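You operate a simulated robot arm through the tools that you are given. There is no shell and no other tool. Be economical: measure what you need, move in short steps, check, and stop when the job is done.

You run a simulated robot arm. Do the job below in one go: nothing can be reset, and whatever is moved stays where it is left.

TASK
Pin the blue link into the clevis with the red pin.
Fine: slide the keeper over the pin, then pull on the link to prove it. Where these are worked on the way, their far stop is far enough and under half their travel is too little: blue link.
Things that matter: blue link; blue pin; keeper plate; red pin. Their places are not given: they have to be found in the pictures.

Only the result counts: the job must be done as asked and must still hold three seconds after the hand-in. Knocking over, shifting, dropping, spilling or breaking anything else fails it.

THE ROBOT
A 7-joint arm with a two-finger parallel gripper, fixed in place. Base frame: the origin is at the foot of the arm, x ahead of it, y to its left, z up; the work surface is at about z = 0.75. Readings come in m, degrees, newtons and seconds.
With the tool pointing down near the work surface it reaches from about 0.3 to 0.68 m from the base axis. Its first joint turns from -66.0 to 66.0 degrees. Payload 1.57 kg.
The tool frame sits at the grasp point between the pads (the TCP): z along the fingers, y along the line on which they close. The tips reach 0.03 m beyond it. The gripper opens to 0.11 m. The fingers are 0.024 m wide and 0.012 m thick; the gripper's body (0.048 by 0.112 m) begins 0.078 m behind the TCP.
Orientation is that of the tool frame in the base frame, as [roll, pitch, yaw] about the fixed x, y, z axes, in that order (R = Rz(yaw) Ry(pitch) Rx(roll)). With the fingers straight down and closing along the base's y, the tool's x points along the base's -x, its y along +y and its z along -z.

THE INTERFACE
- The arm moves only by the tool play_rows. Its arguments are lists of equal length, an entry for each row: "translation": the shift along the tool's x, y, z in m, a list of three; "angular": the turn, a rotation vector about the tool's x, y, z in degrees, a list of three; "fingers": the opening, from 0 (shut) to 1 (fully open). In form: {"translation": [[tx, ty, tz], ...], "angular": [[ax, ay, az], ...], "fingers": [fingers, ...]}. A call has 1 to 12 rows; each row shifts and turns the commanded pose from where the row before left it, along the tool's axes as they then stand. Each row takes 0.2 s and may step no farther than 0.05 m and 8.6 degrees from the row before; otherwise, or with a gripper value out of range, the whole call is refused. A pose out of reach is approached as far as the arm can. The call stops where the force on the tool passes 50 N (or 10 N more than at its start, if that is more) or the arm is blocked; 0.2 s more then pass. The fingers move at their own pace (about 0.108 m/s each) and stop on an object; they squeeze with about 26 N. The grip force told is the motor's: it shows also when the fingers shut on nothing. Time passes only in rows, and 0.2 s behind the last, so rows that do not move let the fingers close. The reply holds the time, the measured pose of the TCP, the force on the tool along the base axes, the opening and the grip force, in the units named above and with some noise, with the torque about the TCP (base axes, N m) and any sound that the robot's microphone picked up.
- Cameras (640 x 400 px; columns grow to the right, rows downward): "scene" is fixed at [0.149, -0.3815, 1.4035]; the picture's right is [0.90, -0.44, 0.00], its down [-0.27, -0.54, -0.80] and it looks along [0.36, 0.72, -0.60] (base axes); focal length 365 px, centre (320, 200). "wrist" rides on the gripper at [0.07, 0.016, -0.141] in the tool frame; the picture's right is [-0.23, 0.97, 0.00], its down [-0.86, -0.20, -0.48] and it looks along [-0.47, -0.11, 0.88] (tool axes); focal length 222 px, centre (320, 200).
- camera(camera): a new picture of that camera. The clock stands still meanwhile.
- probe_pixels(camera, pixels): for up to 12 pixels [column, row] of the newest picture of that camera ("zoom" is the newest enlarged one), the place [x, y, z] in the base frame of the surface seen there, good to about 0.003 m. The clock stands still meanwhile.
- close_up(camera, box): a new picture of the part [left, top, right, bottom] of that camera's present view, enlarged. The clock stands still meanwhile.
- sign_off(): hands the job in; it is judged then, once.

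Keep the steps short. Do not move on a guess: measure, check each grasp and each placing, and mend mistakes. In all there are 80 turns and 34 pictures (those below and enlarged ones count). Leave the gripper open and the arm clear of the work at the hand-in unless told otherwise, and finish with a single line.

The tools are called after "Emit:" as name(argument=value, ...) on one line, values as JSON. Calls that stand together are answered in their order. play_rows: Moves the arm, as the interface text tells. Its arguments: {"type":"object","properties":{"translation":{"type":"array","items":{"type":"array","items":{"type":"number"}}},"angular":{"type":"array","items":{"type":"array","items":{"type":"number"}}},"fingers":{"type":"array","items":{"type":"number"}}},"required":["translation","angular","fingers"]} The other tools are called the same way: camera (camera) takes a picture; probe_pixels (camera, pixels) gives the place of the surface under pixels of a picture; close_up (camera, box) takes an enlarged picture of a part of a camera's view; sign_off () hands the job in.

At the start:

```text
t: 0.0
position: [0.396, 0.2576, 1.072]
orientation: [-179.9, 0.0, -180.0]
ft_force: [0.2, 0.6, 0.1]
wrist_torque: [0.0, -0.01, -0.01]
opening: 0.1098
grip_force: 0.1
```

scene: 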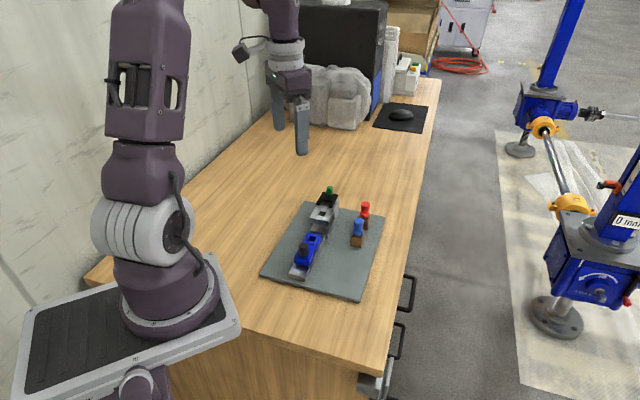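
wrist: 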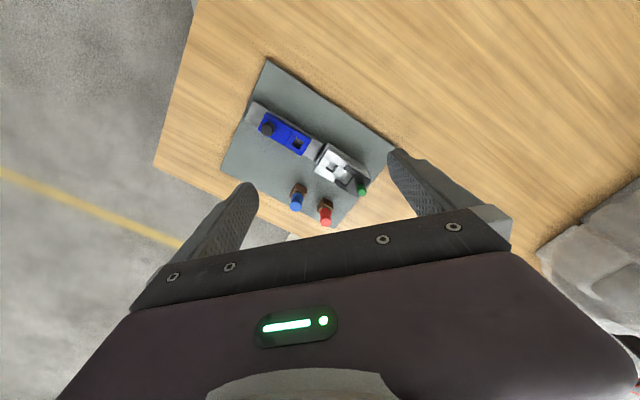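

I see the fixture plate around (325,250) in the scene view. I'll enlarge both views to see the parts.

Emit:
close_up(camera="scene", box=[250, 170, 400, 310])

Emit:
close_up(camera="wrist", box=[210, 50, 400, 240])

```text
2.86 times, centred on (325, 240) of scene
```

zoom: 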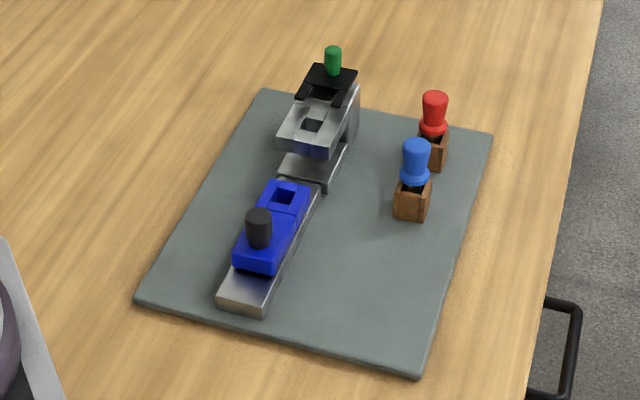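

```text
2.11 times, centred on (305, 145) of wrist
```

zoom: 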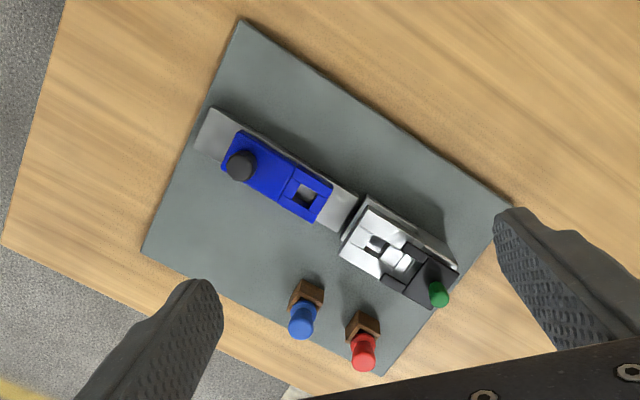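

I see the blue link with its black knob on a rail, a grey clevis with a square hole, a black forked keeper with a green knob, and two pins in brown holders. I'll probe these in the wrist zoom and in the scene picture.

Emit:
probe_pixels(camera="zoom", pixels=[[240, 165], [305, 195], [262, 182], [376, 243], [438, 294], [425, 278], [300, 327], [362, 362], [320, 208], [226, 150], [205, 130], [345, 205]])

Emit:
probe_pixels(camera="scene", pixels=[[303.5, 246], [312.5, 238.7], [322.5, 213.5], [329.5, 187.5], [324, 197], [365, 204], [358, 221], [364.5, 214], [357.5, 232], [300, 273], [322, 229], [318, 219]])

```text
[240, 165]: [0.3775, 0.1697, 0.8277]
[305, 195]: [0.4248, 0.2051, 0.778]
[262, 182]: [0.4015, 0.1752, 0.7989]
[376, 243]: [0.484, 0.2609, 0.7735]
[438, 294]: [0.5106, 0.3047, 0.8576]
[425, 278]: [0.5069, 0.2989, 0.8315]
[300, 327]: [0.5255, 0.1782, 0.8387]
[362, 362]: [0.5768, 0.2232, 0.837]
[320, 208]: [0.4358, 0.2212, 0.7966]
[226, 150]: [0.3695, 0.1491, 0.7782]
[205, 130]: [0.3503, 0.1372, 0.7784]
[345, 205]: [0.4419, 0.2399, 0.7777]
```

```text
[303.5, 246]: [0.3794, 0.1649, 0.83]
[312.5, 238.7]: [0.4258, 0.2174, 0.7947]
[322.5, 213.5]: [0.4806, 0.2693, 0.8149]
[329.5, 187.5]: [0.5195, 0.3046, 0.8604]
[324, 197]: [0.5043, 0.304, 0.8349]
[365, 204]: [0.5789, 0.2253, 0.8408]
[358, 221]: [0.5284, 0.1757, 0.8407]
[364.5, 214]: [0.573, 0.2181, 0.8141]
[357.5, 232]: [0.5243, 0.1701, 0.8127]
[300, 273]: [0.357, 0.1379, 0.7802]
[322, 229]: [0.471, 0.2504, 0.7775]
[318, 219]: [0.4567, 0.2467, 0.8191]
```

The rail runs at about 45° in plan, from the link knob near (0.378, 0.167) to the keeper knob near (0.517, 0.305). I'll move above the link knob and turn the tool 45° so the fingers close across the rail, then look.

Emit:
play_rows(translation=[[0.0045, -0.0225, 0.0305], [0.0045, -0.0225, 0.0305], [0.0045, -0.0225, 0.0305], [0.0045, -0.0225, 0.0305], [0, 0, 0], [0, 0, 0], [0, 0, 0], [0, 0, 0], [0, 0, 0], [0, 0, 0], [0, 0, 0]], angular=[[0, 0, 0], [0, 0, 0], [0, 0, 0], [0, 0, 0], [0, 0, -7.5], [0, 0, -7.5], [0, 0, -7.5], [0, 0, -7.5], [0, 0, -7.5], [0, 0, -7.5], [0, 0, 0]], fingers=[1, 1, 1, 1, 1, 1, 1, 1, 1, 1, 1])

Emit:
camera(camera="wrist")

```text
t: 2.4
position: [0.3781, 0.1668, 0.9496]
orientation: [-180.0, -0.1, -135.0]
ft_force: [-0.5, -0.5, -1.1]
wrist_torque: [0.02, 0.01, -0.01]
opening: 0.1099
grip_force: 0.2
```

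```text
29 pictures are left
```

wrist: 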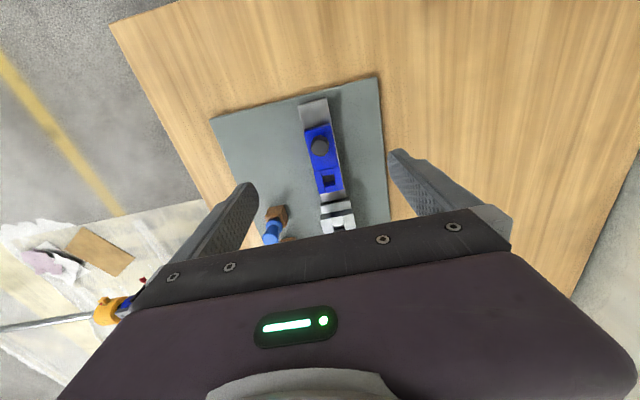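

Emit:
close_up(camera="wrist", box=[240, 80, 420, 240])

```text
2.50 times, centred on (330, 160) of wrist
```

zoom: 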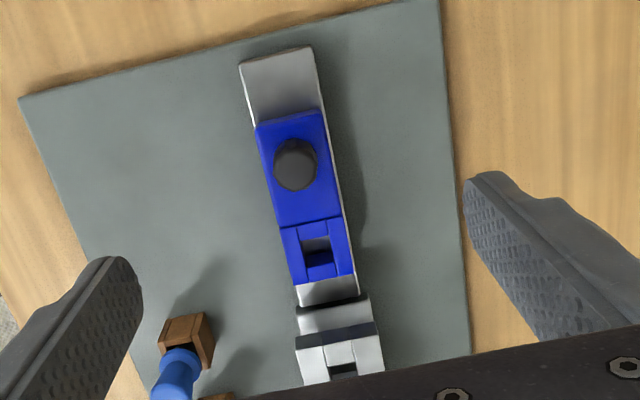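

Emit:
probe_pixels(camera="zoom", pixels=[[296, 150], [259, 124], [322, 114], [281, 224], [337, 218], [296, 280], [353, 271], [316, 243], [300, 350], [380, 343], [300, 325], [365, 305]])

Emit:
probe_pixels(camera="zoom", pixels=[[278, 165], [314, 162], [296, 186], [244, 70], [312, 60], [275, 205], [337, 200], [322, 292], [340, 345], [305, 376], [382, 366], [318, 259]])

```text
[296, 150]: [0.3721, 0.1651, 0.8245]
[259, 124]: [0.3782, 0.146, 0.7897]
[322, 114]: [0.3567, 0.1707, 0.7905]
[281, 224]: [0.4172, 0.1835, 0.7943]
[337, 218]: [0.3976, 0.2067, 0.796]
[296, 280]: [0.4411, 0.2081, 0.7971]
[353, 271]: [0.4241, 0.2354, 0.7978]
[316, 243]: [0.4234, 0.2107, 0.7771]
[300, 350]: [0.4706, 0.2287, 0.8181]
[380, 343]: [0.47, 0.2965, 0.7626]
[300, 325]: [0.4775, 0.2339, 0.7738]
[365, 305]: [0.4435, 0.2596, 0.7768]
```

```text
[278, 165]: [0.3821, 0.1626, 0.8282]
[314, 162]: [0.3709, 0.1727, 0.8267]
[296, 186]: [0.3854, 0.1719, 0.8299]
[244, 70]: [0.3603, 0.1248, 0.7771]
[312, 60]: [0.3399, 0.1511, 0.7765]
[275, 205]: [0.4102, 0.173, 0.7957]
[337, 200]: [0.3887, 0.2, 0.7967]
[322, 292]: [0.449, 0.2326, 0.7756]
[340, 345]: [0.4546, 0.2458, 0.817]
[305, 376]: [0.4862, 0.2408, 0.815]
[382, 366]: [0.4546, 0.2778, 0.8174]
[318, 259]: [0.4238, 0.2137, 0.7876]
```

The link knob is centred at about (0.378, 0.168) with its top at z 0.829, and the link top is at 0.796. The tool is straight above it. I'll go down until the tips are near z 0.805 and close on the knob.

Emit:
play_rows(translation=[[0, 0, 0.03], [0, 0, 0.03], [0, 0, 0.03], [0, 0, 0.025], [0, 0, 0], [0, 0, 0], [0, 0, 0], [0, 0, 0]], angular=[[0, 0, 0], [0, 0, 0], [0, 0, 0], [0, 0, 0], [0, 0, 0], [0, 0, 0], [0, 0, 0], [0, 0, 0]], fingers=[0.5, 0.5, 0.5, 0.5, 0.5, 0, 0, 0])

```text
t: 4.2
position: [0.3773, 0.1655, 0.8367]
orientation: [180.0, 0.0, -134.8]
ft_force: [-7.8, 8.5, -0.7]
wrist_torque: [0.22, -0.27, 0.06]
opening: 0.0215
grip_force: 25.9
```

I've gripped the knob at an opening of 0.0215. There's a slight sideways load, which I'll ease by 1 mm in +y of the tool. Then I'll push the link along the rail toward the clevis in short steps.

Emit:
play_rows(translation=[[0, 0.001, 0], [-0.01, 0, 0], [-0.01, 0, 0], [-0.01, 0, 0], [-0.01, 0, 0]], angular=[[0, 0, 0], [0, 0, 0], [0, 0, 0], [0, 0, 0], [0, 0, 0]], fingers=[0, 0, 0, 0, 0])

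```text
t: 5.4
position: [0.4068, 0.1957, 0.8358]
orientation: [-180.0, 0.1, -135.2]
ft_force: [9.6, -10.9, 23.1]
wrist_torque: [0.08, -0.17, -0.07]
opening: 0.0219
grip_force: 25.9
```

The link slid about 42 mm. There's a slight side and upward load, so I'll ease those by under a millimetre and continue.

Emit:
play_rows(translation=[[0, -0.0005, -0.001], [-0.01, 0, 0], [-0.01, 0, 0], [-0.01, 0, 0]], angular=[[0, 0, 0], [0, 0, 0], [0, 0, 0], [0, 0, 0]], fingers=[0, 0, 0, 0])

Emit:
close_up(camera="scene", box=[250, 170, 400, 310])

```text
t: 6.4
position: [0.4278, 0.2167, 0.8351]
orientation: [-180.0, -0.2, -135.2]
ft_force: [13.6, -15.5, 0.0]
wrist_torque: [-0.34, 0.06, -0.09]
opening: 0.0219
grip_force: 25.9
```

```text
2.86 times, centred on (325, 240) of scene
```

zoom: 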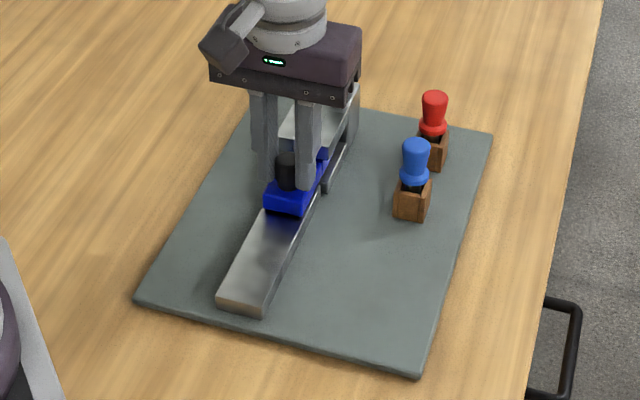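

The link is entering the clevis. I'll ease sideways again and push in 5 mm steps to find the far stop.

Emit:
play_rows(translation=[[0, -0.0009, 0], [-0.005, -0.0001, 0], [-0.005, -0.0001, 0], [-0.005, -0.0001, 0], [-0.004, 0, 0], [-0.004, 0, 0]], angular=[[0, 0, 0], [0, 0, 0], [0, 0, 0], [0, 0, 0], [0, 0, 0], [0, 0, 0]], fingers=[0, 0, 0, 0, 0, 0])

```text
t: 7.8
position: [0.4452, 0.2367, 0.8371]
orientation: [179.9, 0.6, -134.7]
ft_force: [0.2, -0.4, -0.1]
wrist_torque: [-0.02, 0.02, 0.0]
opening: 0.0
grip_force: 21.1
```

The opening is 0, so the fingers have slipped off the knob. I'll back up off the work, open, and look.

Emit:
play_rows(translation=[[0, 0, -0.03], [0, 0, -0.04], [0.03, 0, -0.04], [0, 0, 0]], angular=[[0, 0, 0], [0, 0, 0], [0, 0, 0], [0, 0, 0]], fingers=[0, 0.5, 0.5, 0.5])

Emit:
close_up(camera="wrist", box=[240, 80, 420, 240])

Emit:
close_up(camera="scene", box=[270, 170, 390, 290])

```text
t: 8.8
position: [0.4263, 0.2119, 0.9452]
orientation: [179.9, -0.1, -135.0]
ft_force: [0.3, -0.4, -0.6]
wrist_torque: [0.0, 0.01, -0.03]
opening: 0.0551
grip_force: 0.2
```

```text
2.50 times, centred on (330, 160) of wrist
```

zoom: 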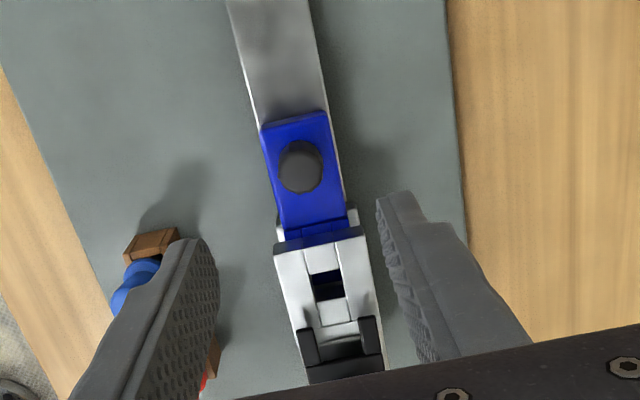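

```text
3.33 times, centred on (330, 230) of scene
```

zoom: 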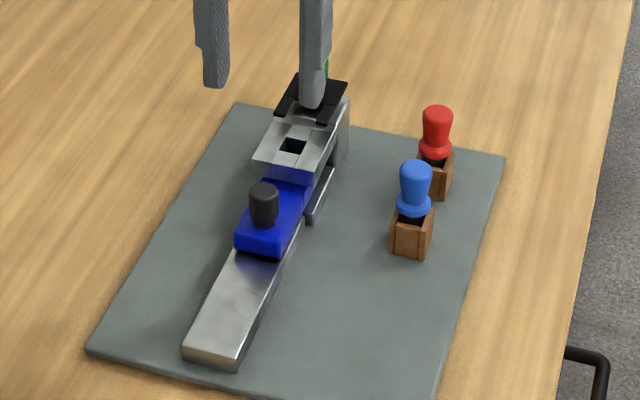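

Emit:
probe_pixels(camera="zoom", pixels=[[264, 190], [293, 146], [292, 133], [283, 152], [257, 158], [303, 170], [310, 185], [301, 97], [437, 112], [416, 168], [280, 190], [263, 245]])

Emit:
close_up(camera="wrist", box=[260, 100, 420, 220])

```text
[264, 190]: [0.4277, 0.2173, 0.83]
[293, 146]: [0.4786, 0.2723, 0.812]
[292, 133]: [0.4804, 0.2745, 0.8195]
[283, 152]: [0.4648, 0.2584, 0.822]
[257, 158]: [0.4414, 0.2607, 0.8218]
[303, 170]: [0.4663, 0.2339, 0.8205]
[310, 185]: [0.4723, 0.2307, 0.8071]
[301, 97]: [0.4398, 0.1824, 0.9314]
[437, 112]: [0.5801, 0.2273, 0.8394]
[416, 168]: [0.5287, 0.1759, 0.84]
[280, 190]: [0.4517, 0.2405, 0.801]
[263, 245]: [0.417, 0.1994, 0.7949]
```

```text
3.33 times, centred on (340, 160) of wrist
```

zoom: 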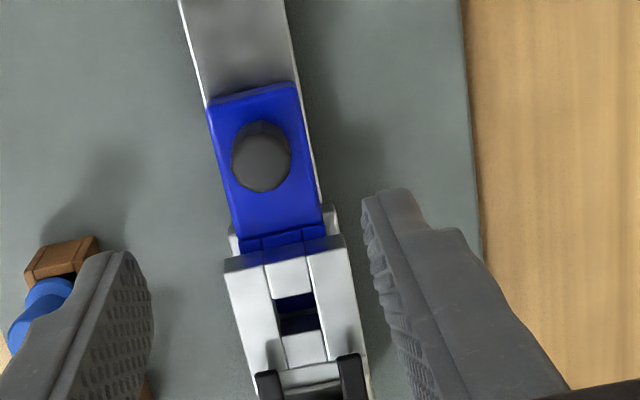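

Emit:
probe_pixels(camera="zoom", pixels=[[297, 303], [300, 325], [286, 281], [305, 345], [293, 293], [301, 337], [275, 300], [322, 292], [240, 262], [335, 240], [285, 240], [262, 150]])

Emit:
probe_pixels(camera="zoom", pixels=[[232, 235], [330, 210], [242, 235], [320, 220], [270, 225], [280, 252], [265, 385], [348, 360], [300, 375], [238, 160], [290, 155], [264, 190]])

```text
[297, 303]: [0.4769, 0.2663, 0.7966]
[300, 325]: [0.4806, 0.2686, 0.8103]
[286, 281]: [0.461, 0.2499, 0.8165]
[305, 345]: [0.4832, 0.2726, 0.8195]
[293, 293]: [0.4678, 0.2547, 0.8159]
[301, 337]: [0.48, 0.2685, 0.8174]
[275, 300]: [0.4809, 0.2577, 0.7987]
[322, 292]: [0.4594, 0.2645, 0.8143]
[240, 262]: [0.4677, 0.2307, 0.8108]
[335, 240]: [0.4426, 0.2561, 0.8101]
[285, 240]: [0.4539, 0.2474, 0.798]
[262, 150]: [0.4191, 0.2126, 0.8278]
```

```text
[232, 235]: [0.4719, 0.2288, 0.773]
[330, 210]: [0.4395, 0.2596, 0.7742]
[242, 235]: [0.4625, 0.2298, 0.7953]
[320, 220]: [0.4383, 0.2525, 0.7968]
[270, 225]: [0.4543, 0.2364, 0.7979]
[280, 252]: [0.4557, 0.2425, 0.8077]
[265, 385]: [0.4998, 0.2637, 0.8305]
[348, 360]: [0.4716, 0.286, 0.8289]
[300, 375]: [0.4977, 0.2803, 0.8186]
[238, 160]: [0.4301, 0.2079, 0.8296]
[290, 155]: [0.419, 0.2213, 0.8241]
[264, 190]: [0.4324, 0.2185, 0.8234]
```

The knob now sits at about (0.428, 0.217), after roughly 70 mm of travel. The blue seen through the clevis hole suggests the link hole may be a few mm short. I'll move the wrist camera straight above the clevis hole to check alignment.

Emit:
play_rows(translation=[[-0.046, -0.0045, 0], [-0.046, -0.0045, 0], [-0.046, -0.0045, 0], [0, 0, 0], [0, 0, 0]], angular=[[0, 0, 0], [0, 0, 0], [0, 0, 0], [0, 0, 0], [0, 0, 0]], fingers=[0.5, 0.5, 0.5, 0.5, 0.5])

Emit:
close_up(camera="wrist", box=[260, 30, 380, 130])

```text
t: 10.0
position: [0.5301, 0.2998, 0.9456]
orientation: [180.0, 0.0, -135.0]
ft_force: [0.1, -0.7, 0.1]
wrist_torque: [0.01, 0.0, 0.0]
opening: 0.0551
grip_force: 0.1
```

```text
4.00 times, centred on (320, 80) of wrist
```

zoom: 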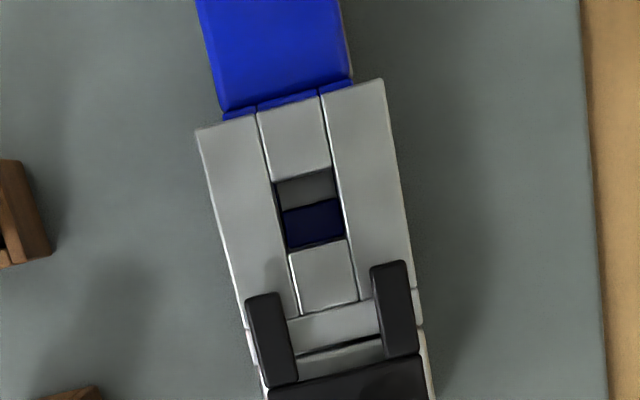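

The link is still short: its end strip covers about half of the hole, roughly 12 mm. I'll go behind the knob with the fingers closed and push it from the rear, so nothing depends on friction. First I'll move to s=0.425 on the rail line, which is (0.406, 0.195), and go down.

Emit:
play_rows(translation=[[0.0405, 0.0033, 0], [0.0405, 0.0033, 0], [0.0405, 0.0033, 0], [0.0405, 0.0033, 0], [0, 0, 0], [0, 0, 0.04], [0, 0, 0.04], [0, 0, 0.03], [0, 0, 0]], angular=[[0, 0, 0], [0, 0, 0], [0, 0, 0], [0, 0, 0], [0, 0, 0], [0, 0, 0], [0, 0, 0], [0, 0, 0], [0, 0, 0]], fingers=[0, 0, 0, 0, 0, 0, 0, 0, 0])

```text
t: 12.0
position: [0.408, 0.1924, 0.8366]
orientation: [-180.0, 0.0, -135.0]
ft_force: [0.0, 0.2, 0.5]
wrist_torque: [0.03, 0.0, 0.02]
opening: 0.0
grip_force: 20.7
```

I'm in place behind the knob with no contact. I'll centre on it and push forward in small steps.

Emit:
play_rows(translation=[[0, 0.0025, 0], [-0.005, 0, 0], [-0.005, 0, 0], [-0.004, 0, 0], [-0.003, 0, 0], [-0.003, 0, 0], [0, 0, 0]], angular=[[0, 0, 0], [0, 0, 0], [0, 0, 0], [0, 0, 0], [0, 0, 0], [0, 0, 0], [0, 0, 0]], fingers=[0, 0, 0, 0, 0, 0, 0])

```text
t: 13.6
position: [0.4166, 0.2054, 0.8344]
orientation: [180.0, -0.5, -135.0]
ft_force: [-26.3, -17.1, 8.2]
wrist_torque: [-0.05, 0.19, 0.04]
opening: 0.0003
grip_force: 21.3
```

It's meeting about 31 N of resistance. I'll push a little more and see whether it advances.

Emit:
play_rows(translation=[[-0.002, 0, 0], [-0.002, 0, 0], [-0.002, 0, 0], [0, 0, 0]], angular=[[0, 0, 0], [0, 0, 0], [0, 0, 0], [0, 0, 0]], fingers=[0, 0, 0, 0])

Emit:
close_up(camera="wrist", box=[260, 100, 420, 220])

```text
t: 14.6
position: [0.421, 0.2107, 0.8361]
orientation: [180.0, -0.5, -135.0]
ft_force: [-25.8, -22.8, 15.9]
wrist_torque: [-0.08, 0.05, -0.04]
opening: 0.0
grip_force: 21.8
```

```text
3.33 times, centred on (340, 160) of wrist
```

zoom: 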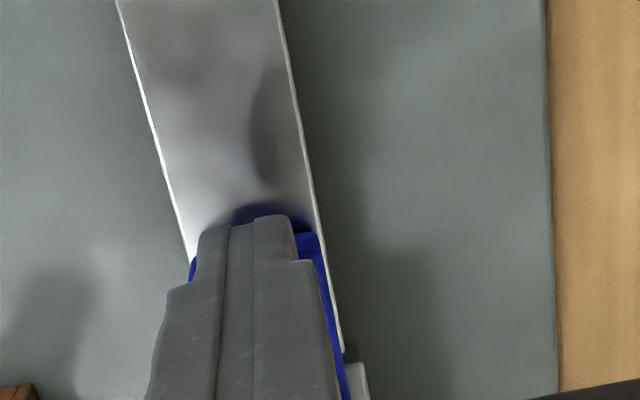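

It's still advancing against steady drag, now at s=0.4467. I'll push a few more small steps to find the stop.

Emit:
play_rows(translation=[[-0.002, 0, 0], [-0.002, 0, 0], [0, 0, 0]], angular=[[0, 0, 0], [0, 0, 0], [0, 0, 0]], fingers=[0, 0, 0])

```text
t: 15.4
position: [0.4247, 0.2155, 0.8357]
orientation: [180.0, -0.2, -135.0]
ft_force: [-12.9, -19.2, -3.3]
wrist_torque: [-0.38, 0.17, -0.11]
opening: 0.0
grip_force: 21.7
```

It's at s=0.4527 now. I'll back off, go up, and look straight down through the hole again.

Emit:
play_rows(translation=[[0.015, 0, 0], [0, 0, -0.04], [0, 0, -0.04], [0, 0, -0.03], [-0.05, -0.0045, 0], [-0.05, -0.0045, 0], [-0.05, -0.0045, 0], [0, 0, 0], [0, 0, 0]], angular=[[0, 0, 0], [0, 0, 0], [0, 0, 0], [0, 0, 0], [0, 0, 0], [0, 0, 0], [0, 0, 0], [0, 0, 0], [0, 0, 0]], fingers=[0, 0, 0, 0, 0, 0, 0, 0, 0])

Emit:
close_up(camera="wrist", box=[260, 30, 380, 130])

```text
refused: row 5 steps farther than a row can; nothing moved
```

```text
4.00 times, centred on (320, 80) of wrist
```

zoom: 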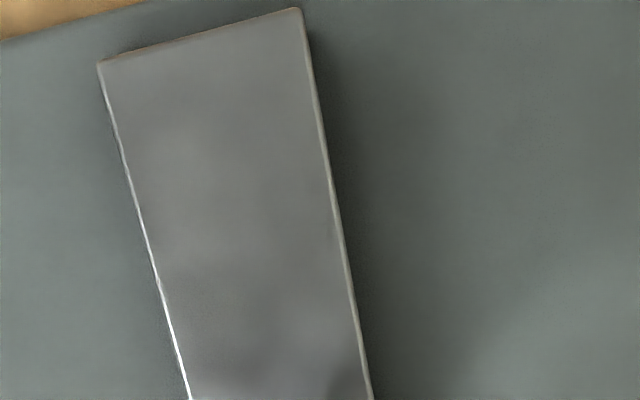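

The row step was a hair too long, so I'll repeat with shorter ones.

Emit:
play_rows(translation=[[0.015, 0, 0], [0, 0, -0.04], [0, 0, -0.04], [0, 0, -0.03], [-0.049, -0.0045, 0], [-0.049, -0.0045, 0], [-0.049, -0.0045, 0], [0, 0, 0], [0, 0, 0]], angular=[[0, 0, 0], [0, 0, 0], [0, 0, 0], [0, 0, 0], [0, 0, 0], [0, 0, 0], [0, 0, 0], [0, 0, 0], [0, 0, 0]], fingers=[0, 0, 0, 0, 0, 0, 0, 0, 0])

Emit:
close_up(camera="wrist", box=[260, 30, 380, 130])

```text
t: 17.4
position: [0.5288, 0.3055, 0.9478]
orientation: [180.0, 0.0, -135.0]
ft_force: [-0.4, 0.3, 0.4]
wrist_torque: [-0.05, -0.01, -0.01]
opening: 0.0
grip_force: 21.0
```

```text
4.00 times, centred on (320, 80) of wrist
```

zoom: 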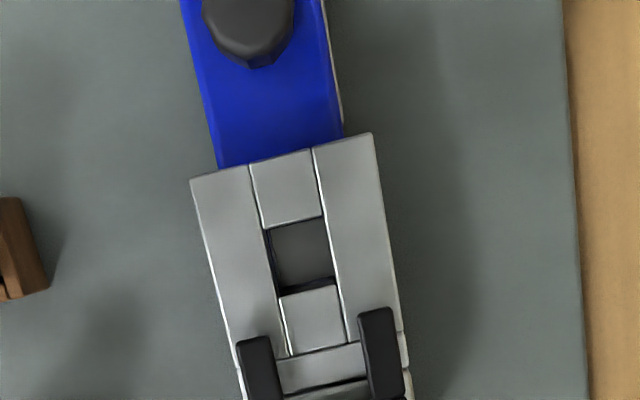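

The hole is now clear all the way through, so the link is aligned. I'll measure the hole and keeper here.

Emit:
probe_pixels(camera="zoom", pixels=[[302, 255], [293, 217], [310, 298], [258, 255], [342, 247], [193, 182], [371, 135], [248, 18], [240, 350], [385, 320], [320, 388], [305, 375]])

Emit:
close_up(camera="scene", box=[330, 180, 400, 250])

```text
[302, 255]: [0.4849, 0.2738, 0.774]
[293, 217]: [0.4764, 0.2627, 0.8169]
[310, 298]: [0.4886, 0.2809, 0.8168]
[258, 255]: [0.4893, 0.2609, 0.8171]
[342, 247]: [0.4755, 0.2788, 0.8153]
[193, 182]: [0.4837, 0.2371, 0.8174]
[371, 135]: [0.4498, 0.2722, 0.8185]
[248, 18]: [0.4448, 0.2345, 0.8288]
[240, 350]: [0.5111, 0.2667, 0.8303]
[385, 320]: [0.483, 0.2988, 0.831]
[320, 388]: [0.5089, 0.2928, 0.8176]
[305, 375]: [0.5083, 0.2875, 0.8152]
```

```text
5.71 times, centred on (365, 215) of scene
```

zoom: 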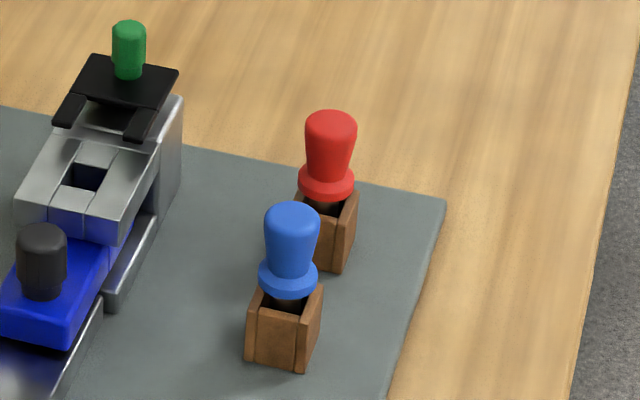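

The numbers suggest the whole board moved about 12 mm along the push. I'll check this against the first scene picture.

Emit:
camera(camera="scene")

Emit:
close_up(camera="scene", box=[250, 170, 400, 310])

```text
18 pictures are left
```

scene: 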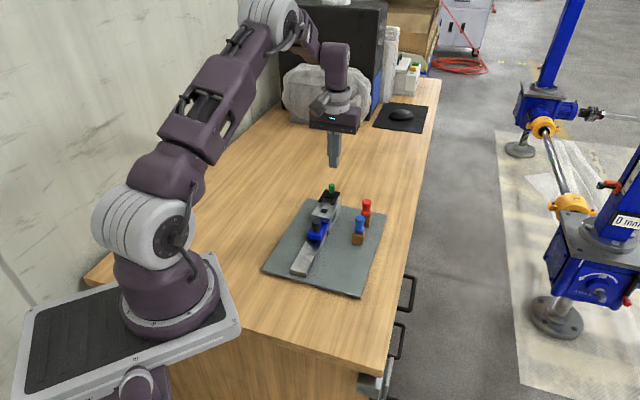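

```text
2.86 times, centred on (325, 240) of scene
```

zoom: 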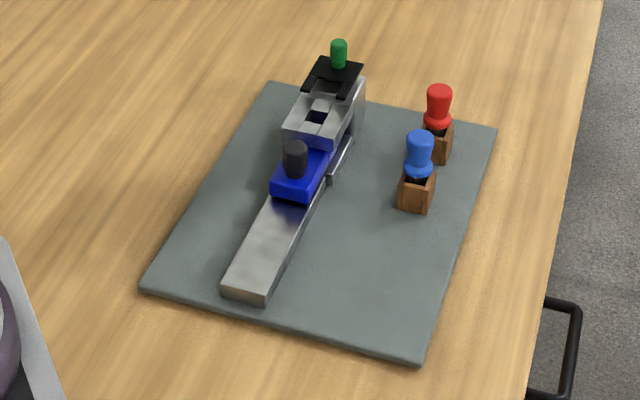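

Confirmed: the board slides and has shifted by about 12 mm. The later proof pull on the link acts the opposite way and can bring it back. I'll now measure the red pin.

Emit:
probe_pixels(camera="zoom", pixels=[[439, 90], [439, 105], [437, 121], [421, 137], [419, 150], [418, 170], [448, 135], [430, 128], [143, 288], [496, 130], [266, 86], [420, 365]])

Emit:
close_up(camera="wrist", box=[140, 20, 300, 180])

```text
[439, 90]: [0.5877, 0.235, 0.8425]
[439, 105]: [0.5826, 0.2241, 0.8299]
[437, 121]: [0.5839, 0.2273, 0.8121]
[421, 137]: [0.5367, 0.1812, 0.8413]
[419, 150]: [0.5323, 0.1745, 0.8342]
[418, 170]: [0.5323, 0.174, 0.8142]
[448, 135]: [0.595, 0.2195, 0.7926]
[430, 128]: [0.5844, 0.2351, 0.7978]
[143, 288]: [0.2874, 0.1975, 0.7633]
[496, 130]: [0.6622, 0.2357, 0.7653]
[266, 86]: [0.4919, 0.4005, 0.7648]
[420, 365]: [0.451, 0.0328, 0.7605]
```

```text
2.50 times, centred on (220, 100) of wrist
```

zoom: 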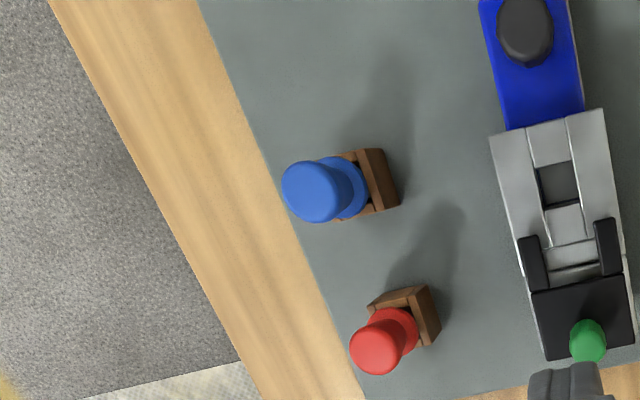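

Emit:
probe_pixels(camera="zoom", pixels=[[377, 348], [355, 345], [398, 350], [376, 328], [377, 370], [413, 330], [372, 304], [430, 287], [438, 333], [312, 192], [556, 185], [587, 340]])

```text
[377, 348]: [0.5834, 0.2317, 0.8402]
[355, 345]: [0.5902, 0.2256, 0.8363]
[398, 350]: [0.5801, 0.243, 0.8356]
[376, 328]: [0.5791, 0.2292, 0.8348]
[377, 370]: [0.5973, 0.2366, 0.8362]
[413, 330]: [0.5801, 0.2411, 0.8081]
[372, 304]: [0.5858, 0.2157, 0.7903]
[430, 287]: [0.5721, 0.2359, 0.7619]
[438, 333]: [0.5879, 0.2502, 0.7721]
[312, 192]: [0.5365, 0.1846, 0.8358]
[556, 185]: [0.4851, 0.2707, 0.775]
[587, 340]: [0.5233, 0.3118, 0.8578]
```

The red pin head is centred near (0.586, 0.232), with its top at 0.842 and its collar at about 0.811. I'll open halfway, move above it and come down to z 0.87, then check.

Emit:
play_rows(translation=[[0.0038, -0.0308, 0], [0.0038, -0.0308, 0], [0.0038, -0.0308, 0], [0, 0, 0], [0, 0, 0.03], [0, 0, 0.02], [0, 0, 0]], angular=[[0, 0, 0], [0, 0, 0], [0, 0, 0], [0, 0, 0], [0, 0, 0], [0, 0, 0], [0, 0, 0]], fingers=[0.5, 0.5, 0.5, 0.5, 0.5, 0.5, 0.5])

Emit:
close_up(camera="wrist", box=[240, 100, 440, 240])

```text
t: 19.0
position: [0.5859, 0.2272, 0.8958]
orientation: [180.0, 0.0, -135.0]
ft_force: [0.0, -1.2, -0.5]
wrist_torque: [-0.01, 0.0, 0.02]
opening: 0.055
grip_force: 0.0
```

```text
2.86 times, centred on (340, 170) of wrist
```

zoom: 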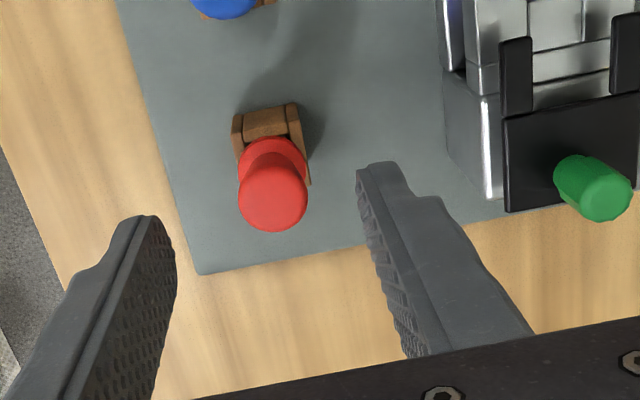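

Emit:
probe_pixels(camera="zoom", pixels=[[272, 198], [242, 200], [304, 200], [272, 175], [272, 226], [271, 140], [268, 112], [592, 192], [515, 50], [625, 40], [555, 140], [520, 200]])

```text
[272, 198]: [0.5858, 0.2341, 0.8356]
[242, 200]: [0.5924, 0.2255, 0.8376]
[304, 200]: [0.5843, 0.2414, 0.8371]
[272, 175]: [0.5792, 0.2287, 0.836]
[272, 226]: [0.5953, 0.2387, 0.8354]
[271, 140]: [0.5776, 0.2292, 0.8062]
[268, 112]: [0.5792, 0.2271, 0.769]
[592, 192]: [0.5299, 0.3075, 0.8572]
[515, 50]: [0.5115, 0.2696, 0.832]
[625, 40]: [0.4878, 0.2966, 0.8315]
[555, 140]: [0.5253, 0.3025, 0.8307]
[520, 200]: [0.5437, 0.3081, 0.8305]
```

A refined centre for the pin is (0.5875, 0.2335). I'll correct sideways, go down to z 0.846, and close.

Emit:
play_rows(translation=[[-0.0056, 0.0033, 0], [0, 0, 0.025], [0, 0, 0.024], [0, 0, 0], [0, 0, 0], [0, 0, 0], [0, 0, 0]], angular=[[0, 0, 0], [0, 0, 0], [0, 0, 0], [0, 0, 0], [0, 0, 0], [0, 0, 0], [0, 0, 0]], fingers=[0.5, 0.5, 0.5, 0.5, 0, 0, 0])

```text
t: 20.6
position: [0.5867, 0.2341, 0.8485]
orientation: [-180.0, 0.0, -135.0]
ft_force: [-0.2, 0.2, -0.3]
wrist_torque: [-0.02, 0.01, -0.02]
opening: 0.0225
grip_force: 25.6
```

The pin is gripped at an opening of 0.0225 with no side load. I'll lift it straight up slowly and check.

Emit:
play_rows(translation=[[0, 0, -0.01], [0, 0, -0.015], [0, 0, -0.02], [0, 0, -0.025], [0, 0, -0.03], [0, 0, 0]], angular=[[0, 0, 0], [0, 0, 0], [0, 0, 0], [0, 0, 0], [0, 0, 0], [0, 0, 0]], fingers=[0, 0, 0, 0, 0, 0])

Emit:
close_up(camera="scene", box=[280, 120, 420, 240])

```text
t: 22.0
position: [0.5855, 0.2361, 0.9477]
orientation: [180.0, 0.0, -134.9]
ft_force: [-0.2, -0.2, -0.3]
wrist_torque: [0.01, 0.0, 0.02]
opening: 0.0225
grip_force: 26.2
```

```text
3.33 times, centred on (350, 180) of scene
```

zoom: 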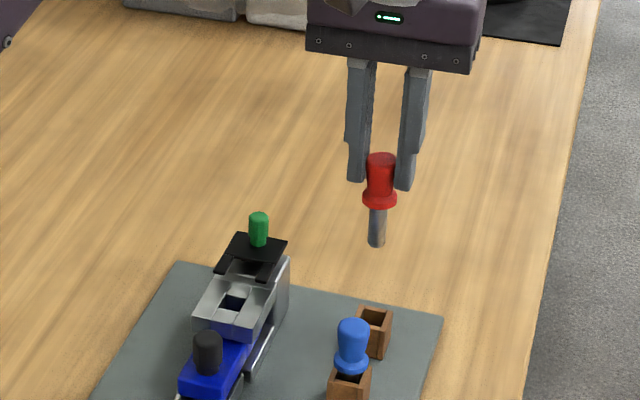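

Emit:
probe_pixels(camera="zoom", pixels=[[377, 241], [378, 212], [380, 200], [381, 165], [237, 300], [238, 322], [220, 300], [259, 218], [370, 225], [385, 225]])

```text
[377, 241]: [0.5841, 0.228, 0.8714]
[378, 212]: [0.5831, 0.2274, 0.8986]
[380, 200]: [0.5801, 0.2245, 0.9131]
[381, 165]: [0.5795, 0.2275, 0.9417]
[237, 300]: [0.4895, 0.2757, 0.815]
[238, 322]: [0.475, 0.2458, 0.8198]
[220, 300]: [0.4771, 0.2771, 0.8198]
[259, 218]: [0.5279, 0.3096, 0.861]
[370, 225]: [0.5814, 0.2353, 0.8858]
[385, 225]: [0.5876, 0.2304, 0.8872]
```

The pin hangs straight, with its tip about 0.08 below the TCP and the collar underside about 0.048 below. The hole centre is near (0.483, 0.271). I'll carry the pin over it and look.

Emit:
play_rows(translation=[[0.016, 0.0324, 0], [0.016, 0.0324, 0], [0.016, 0.0324, 0], [0, 0, 0.015], [0, 0, 0.012], [0, 0, 0]], angular=[[0, 0, 0], [0, 0, 0], [0, 0, 0], [0, 0, 0], [0, 0, 0], [0, 0, 0]], fingers=[0, 0, 0, 0, 0, 0])

Emit:
close_up(camera="wrist", box=[260, 130, 400, 230])

Emit:
close_up(camera="scene", box=[290, 170, 360, 240])

```text
t: 23.4
position: [0.4867, 0.2705, 0.9186]
orientation: [180.0, 0.0, -135.0]
ft_force: [0.7, 0.0, -1.3]
wrist_torque: [0.0, -0.04, -0.02]
opening: 0.0224
grip_force: 25.6
```

```text
4.00 times, centred on (330, 180) of wrist
```

zoom: 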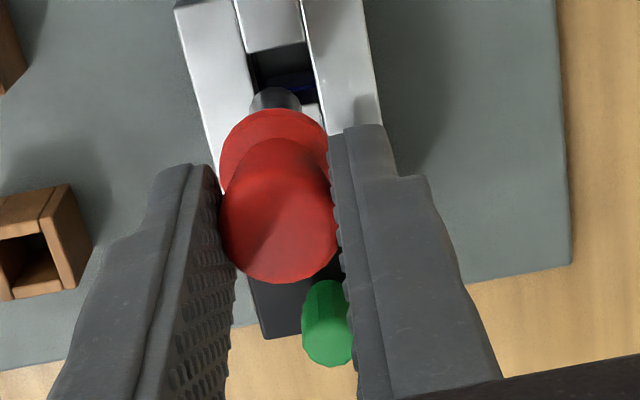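

```text
5.71 times, centred on (325, 205) of scene
```

zoom: 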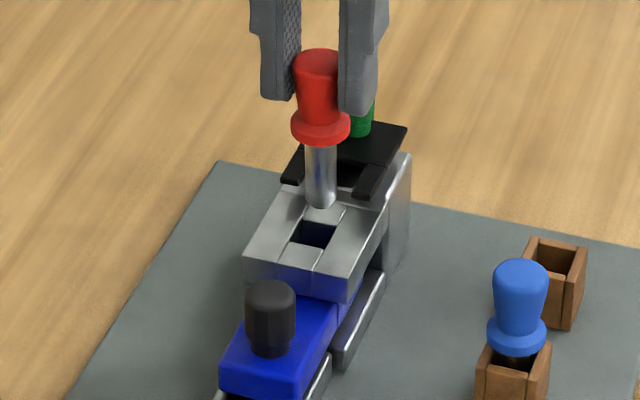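

Emit:
probe_pixels(camera="zoom", pixels=[[322, 202], [310, 180], [335, 180], [301, 250], [325, 208], [288, 228], [345, 237], [321, 120], [295, 218], [340, 248], [303, 238], [310, 245]])

Emit:
close_up(camera="wrist", box=[295, 130, 351, 165])

```text
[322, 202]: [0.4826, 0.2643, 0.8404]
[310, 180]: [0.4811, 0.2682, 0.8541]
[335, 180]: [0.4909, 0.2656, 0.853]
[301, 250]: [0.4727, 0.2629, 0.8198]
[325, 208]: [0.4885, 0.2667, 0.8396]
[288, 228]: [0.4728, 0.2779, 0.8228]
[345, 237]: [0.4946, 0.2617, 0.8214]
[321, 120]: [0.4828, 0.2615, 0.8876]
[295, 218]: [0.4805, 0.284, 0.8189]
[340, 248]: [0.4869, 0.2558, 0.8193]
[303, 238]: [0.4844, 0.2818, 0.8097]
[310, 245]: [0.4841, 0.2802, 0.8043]
```

```text
11.43 times, centred on (323, 148) of wrist
```

zoom: 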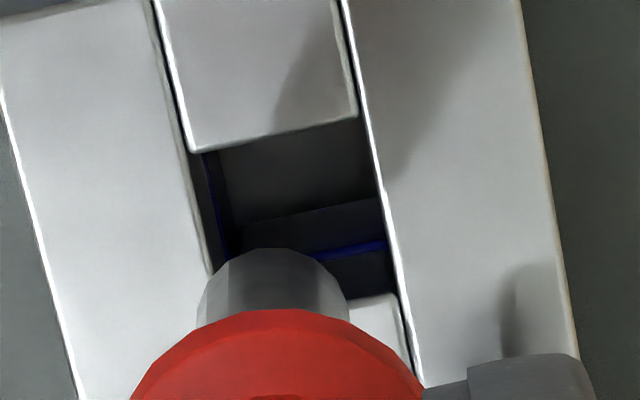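

The tip sits about 2 mm too far along +s and about 2.5 mm too far toward −d, matching the measured hole centre. I'll correct that and lower the tip into the hole.

Emit:
play_rows(translation=[[0.0022, 0.0025, 0], [0, 0, 0], [0, 0, 0.01], [0, 0, 0.008], [0, 0, 0.006], [0, 0, 0.004]], angular=[[0, 0, 0], [0, 0, 0], [0, 0, 0], [0, 0, 0], [0, 0, 0], [0, 0, 0]], fingers=[0, 0, 0, 0, 0, 0])

Emit:
close_up(camera="scene", box=[290, 170, 360, 240])

```text
t: 24.8
position: [0.4811, 0.2705, 0.8901]
orientation: [180.0, 0.0, -134.9]
ft_force: [-0.1, -0.1, -1.0]
wrist_torque: [0.03, -0.03, 0.01]
opening: 0.0228
grip_force: 26.0
```

```text
5.71 times, centred on (325, 205) of scene
```

zoom: 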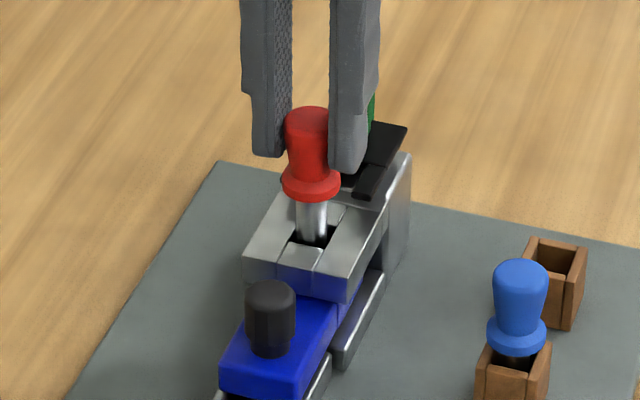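

The tip is in the hole with no force. I'll continue down in small steps until the collar seats.

Emit:
play_rows(translation=[[0, 0, 0.005], [0, 0, 0.005], [0, 0, 0.004], [0, 0, 0.004], [0, 0, 0.003], [0, 0, 0]], angular=[[0, 0, 0], [0, 0, 0], [0, 0, 0], [0, 0, 0], [0, 0, 0], [0, 0, 0]], fingers=[0, 0, 0, 0, 0, 0])

Emit:
close_up(camera="scene", box=[290, 170, 360, 240])

```text
t: 26.0
position: [0.4833, 0.2687, 0.8741]
orientation: [-180.0, 0.3, -135.1]
ft_force: [-4.4, -2.0, 14.0]
wrist_torque: [-0.22, 0.35, 0.04]
opening: 0.0226
grip_force: 25.4
stopped in row 6: the force on the tool passed its limit at 57 N (the readings are from after the stop); the commanded pose is now the measured one
```

```text
5.71 times, centred on (325, 205) of scene
```

zoom: 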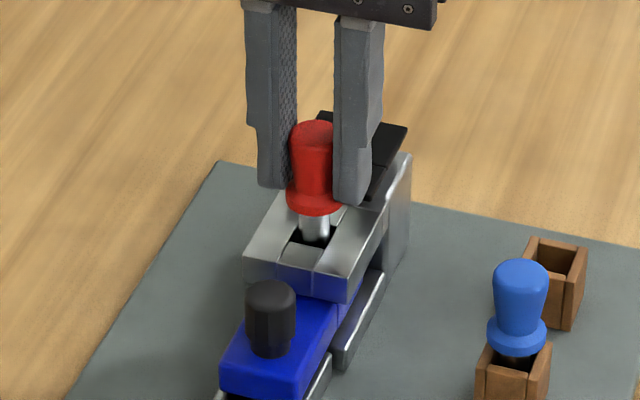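

The pin stopped 12 mm short, with its tip on top of the link. The torque says the contact is on the −s/−d side, so the pin must go toward +s and slightly +d. I'll raise it 4 mm, shift about 2.5 mm, and lower gently.

Emit:
play_rows(translation=[[0, 0, -0.005], [-0.0028, 0.0015, 0], [0, 0, 0], [0, 0, 0.004], [0, 0, 0.002], [0, 0, 0.002], [0, 0, 0.002]], angular=[[0, 0, 0], [0, 0, 0], [0, 0, 0], [0, 0, 0], [0, 0, 0], [0, 0, 0], [0, 0, 0]], fingers=[0, 0, 0, 0, 0, 0, 0])

```text
t: 27.6
position: [0.4844, 0.2716, 0.8666]
orientation: [-179.9, 0.3, -134.9]
ft_force: [-3.0, -1.9, 0.7]
wrist_torque: [-0.12, 0.12, 0.03]
opening: 0.0225
grip_force: 25.8
```

The pin is now 7 mm deeper with hardly any force, so it has entered the link. I'll keep lowering until the collar seats.

Emit:
play_rows(translation=[[0, 0, 0.002], [0, 0, 0.002], [0, 0, 0.0015], [0, 0, 0.0015], [0, 0, 0]], angular=[[0, 0, 0], [0, 0, 0], [0, 0, 0], [0, 0, 0], [0, 0, 0]], fingers=[0, 0, 0, 0, 0])

Emit:
close_up(camera="scene", box=[290, 170, 360, 240])

```text
t: 28.8
position: [0.4842, 0.2715, 0.862]
orientation: [-179.9, 0.1, -135.0]
ft_force: [-10.4, -11.1, 3.3]
wrist_torque: [-0.45, 0.43, -0.01]
opening: 0.0225
grip_force: 25.5
```

```text
5.71 times, centred on (325, 205) of scene
```

zoom: 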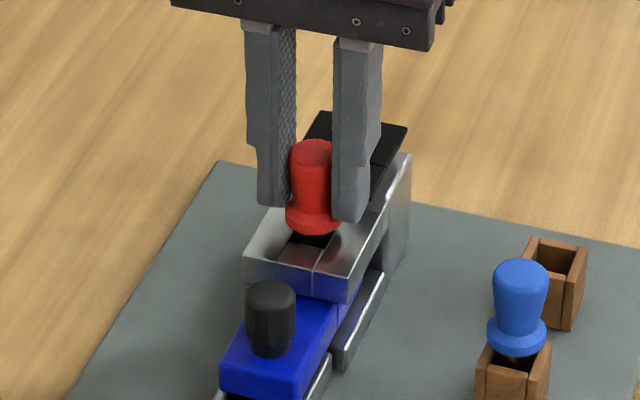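

The pin is nearly seated, with a side load of about 15 N toward −s. I'll ease 1 mm that way and press down a few more mm.

Emit:
play_rows(translation=[[0.0012, 0, 0], [0, 0, 0.0015], [0, 0, 0.0015], [0, 0, 0.0015], [0, 0, 0.001], [0, 0, 0]], angular=[[0, 0, 0], [0, 0, 0], [0, 0, 0], [0, 0, 0], [0, 0, 0], [0, 0, 0]], fingers=[0, 0, 0, 0, 0, 0])

```text
t: 30.2
position: [0.4837, 0.2707, 0.8566]
orientation: [-179.8, 0.3, -134.9]
ft_force: [-5.1, -4.3, 1.1]
wrist_torque: [-0.17, 0.16, -0.01]
opening: 0.0225
grip_force: 26.3
```

Emit:
play_rows(translation=[[0.0003, 0, 0.0015], [0, 0, 0.0015], [0, 0, 0.0015], [0, 0, 0.001], [0, 0, 0]], angular=[[0, 0, 0], [0, 0, 0], [0, 0, 0], [0, 0, 0], [0, 0, 0]], fingers=[0, 0, 0, 0, 0])

Emit:
close_up(camera="scene", box=[290, 170, 360, 240])

```text
t: 31.1
position: [0.4838, 0.272, 0.8536]
orientation: [-179.8, 0.4, -135.0]
ft_force: [-7.2, -3.9, 14.1]
wrist_torque: [-0.03, 0.19, 0.02]
opening: 0.0226
grip_force: 26.2
stopped in row 4: the force on the tool passed its limit at 53 N (the readings are from after the stop); the commanded pose is now the measured one
```

```text
5.71 times, centred on (325, 205) of scene
```

zoom: 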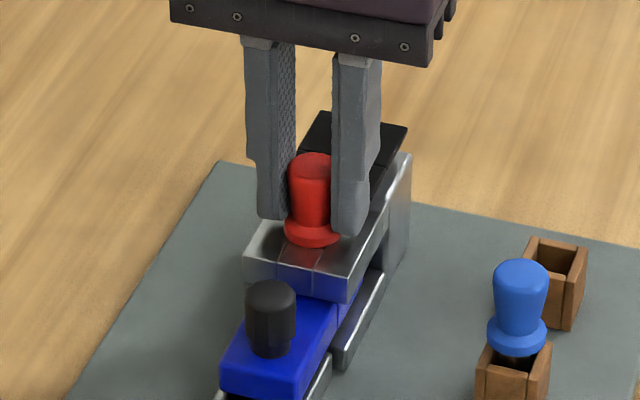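

The collar is seated on the clevis. I'll release, rise, and look at the keeper from above.

Emit:
play_rows(translation=[[0, 0, 0], [0, 0, 0], [0, 0, -0.03], [0, 0, -0.04], [-0.02, 0, -0.02], [0, 0, 0]], angular=[[0, 0, 0], [0, 0, 0], [0, 0, 0], [0, 0, 0], [0, 0, 0], [0, 0, 0]], fingers=[0.4, 0.4, 0.4, 0.4, 0.4, 0.4])

Emit:
close_up(camera="wrist", box=[250, 80, 410, 220])

```text
t: 32.5
position: [0.4971, 0.2879, 0.9421]
orientation: [-179.9, 0.6, -134.9]
ft_force: [-0.7, -0.8, -0.2]
wrist_torque: [0.03, -0.02, -0.01]
opening: 0.0441
grip_force: 0.0
```

```text
2.86 times, centred on (330, 150) of wrist
```

zoom: 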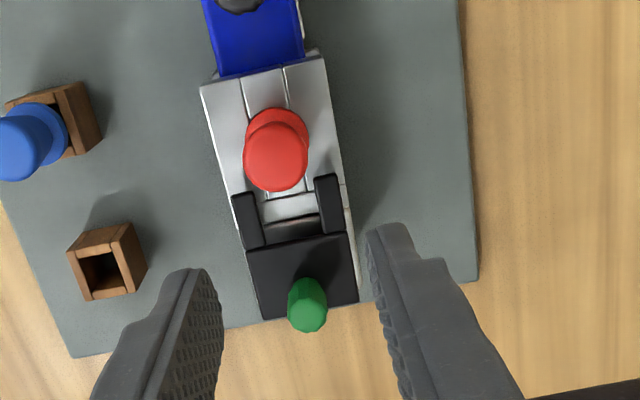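

Emit:
probe_pixels(camera="zoom", pixels=[[275, 155], [276, 115], [250, 135], [307, 308], [238, 200], [330, 182], [300, 240], [250, 258], [353, 240], [260, 315], [292, 222], [304, 290]])

```text
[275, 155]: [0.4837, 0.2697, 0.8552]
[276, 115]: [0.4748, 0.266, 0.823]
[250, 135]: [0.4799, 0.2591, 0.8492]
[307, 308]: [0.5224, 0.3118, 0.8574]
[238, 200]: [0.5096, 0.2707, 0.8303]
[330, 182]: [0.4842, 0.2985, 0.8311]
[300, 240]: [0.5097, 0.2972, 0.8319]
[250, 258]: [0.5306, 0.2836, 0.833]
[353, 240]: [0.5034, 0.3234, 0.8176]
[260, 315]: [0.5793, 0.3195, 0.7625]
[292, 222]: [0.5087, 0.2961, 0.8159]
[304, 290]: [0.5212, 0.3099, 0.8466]
```

The keeper knob is centred near (0.522, 0.312), with its top at 0.858 and the plate top at 0.832. I'll close the fingers, go behind the knob at s=0.616, and come down to z 0.868.

Emit:
play_rows(translation=[[-0.031, -0.001, 0], [-0.031, -0.001, 0], [0, 0, 0], [0, 0, 0.03], [0, 0, 0.025], [0, 0, 0.018], [0, 0, 0]], angular=[[0, 0, 0], [0, 0, 0], [0, 0, 0], [0, 0, 0], [0, 0, 0], [0, 0, 0], [0, 0, 0]], fingers=[0, 0, 0, 0, 0, 0, 0])

```text
t: 34.1
position: [0.5436, 0.3281, 0.8703]
orientation: [-179.8, 0.5, -135.0]
ft_force: [0.5, -0.4, 0.1]
wrist_torque: [0.05, 0.0, 0.0]
opening: 0.0
grip_force: 21.1
```

No contact, and I'm in place. I'll push the keeper toward the pin in small steps.

Emit:
play_rows(translation=[[0.004, 0.002, 0], [0.004, 0, 0], [0.004, 0, 0], [0.004, 0, 0], [0.004, 0, 0], [0, 0, 0]], angular=[[0, 0, 0], [0, 0, 0], [0, 0, 0], [0, 0, 0], [0, 0, 0], [0, 0, 0]], fingers=[0, 0, 0, 0, 0, 0])

```text
t: 35.5
position: [0.5285, 0.315, 0.8707]
orientation: [-179.9, 0.3, -135.0]
ft_force: [-0.2, -0.5, -0.3]
wrist_torque: [0.04, 0.0, -0.01]
opening: 0.0
grip_force: 21.0
```

There's no force so far. I'll look to see whether the keeper is moving.

Emit:
close_up(camera="scene", box=[290, 150, 370, 230])

```text
5.00 times, centred on (330, 190) of scene
```

zoom: 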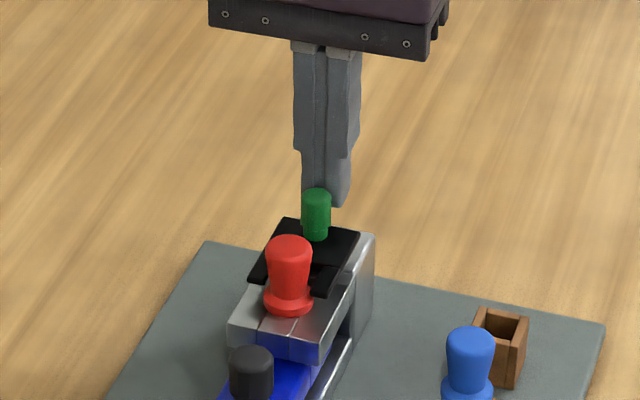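

The keeper is moving and its arms are now beside the pin. I'll continue in smaller steps until it stops.

Emit:
play_rows(translation=[[0.003, 0, 0], [0.003, 0, 0], [0.003, 0, 0], [0.002, 0, 0], [0, 0, 0]], angular=[[0, 0, 0], [0, 0, 0], [0, 0, 0], [0, 0, 0], [0, 0, 0]], fingers=[0, 0, 0, 0, 0])

```text
t: 36.7
position: [0.522, 0.3106, 0.8724]
orientation: [-179.9, 0.9, -134.9]
ft_force: [16.7, 20.5, 10.1]
wrist_torque: [0.12, -0.3, -0.01]
opening: 0.0
grip_force: 21.2
```

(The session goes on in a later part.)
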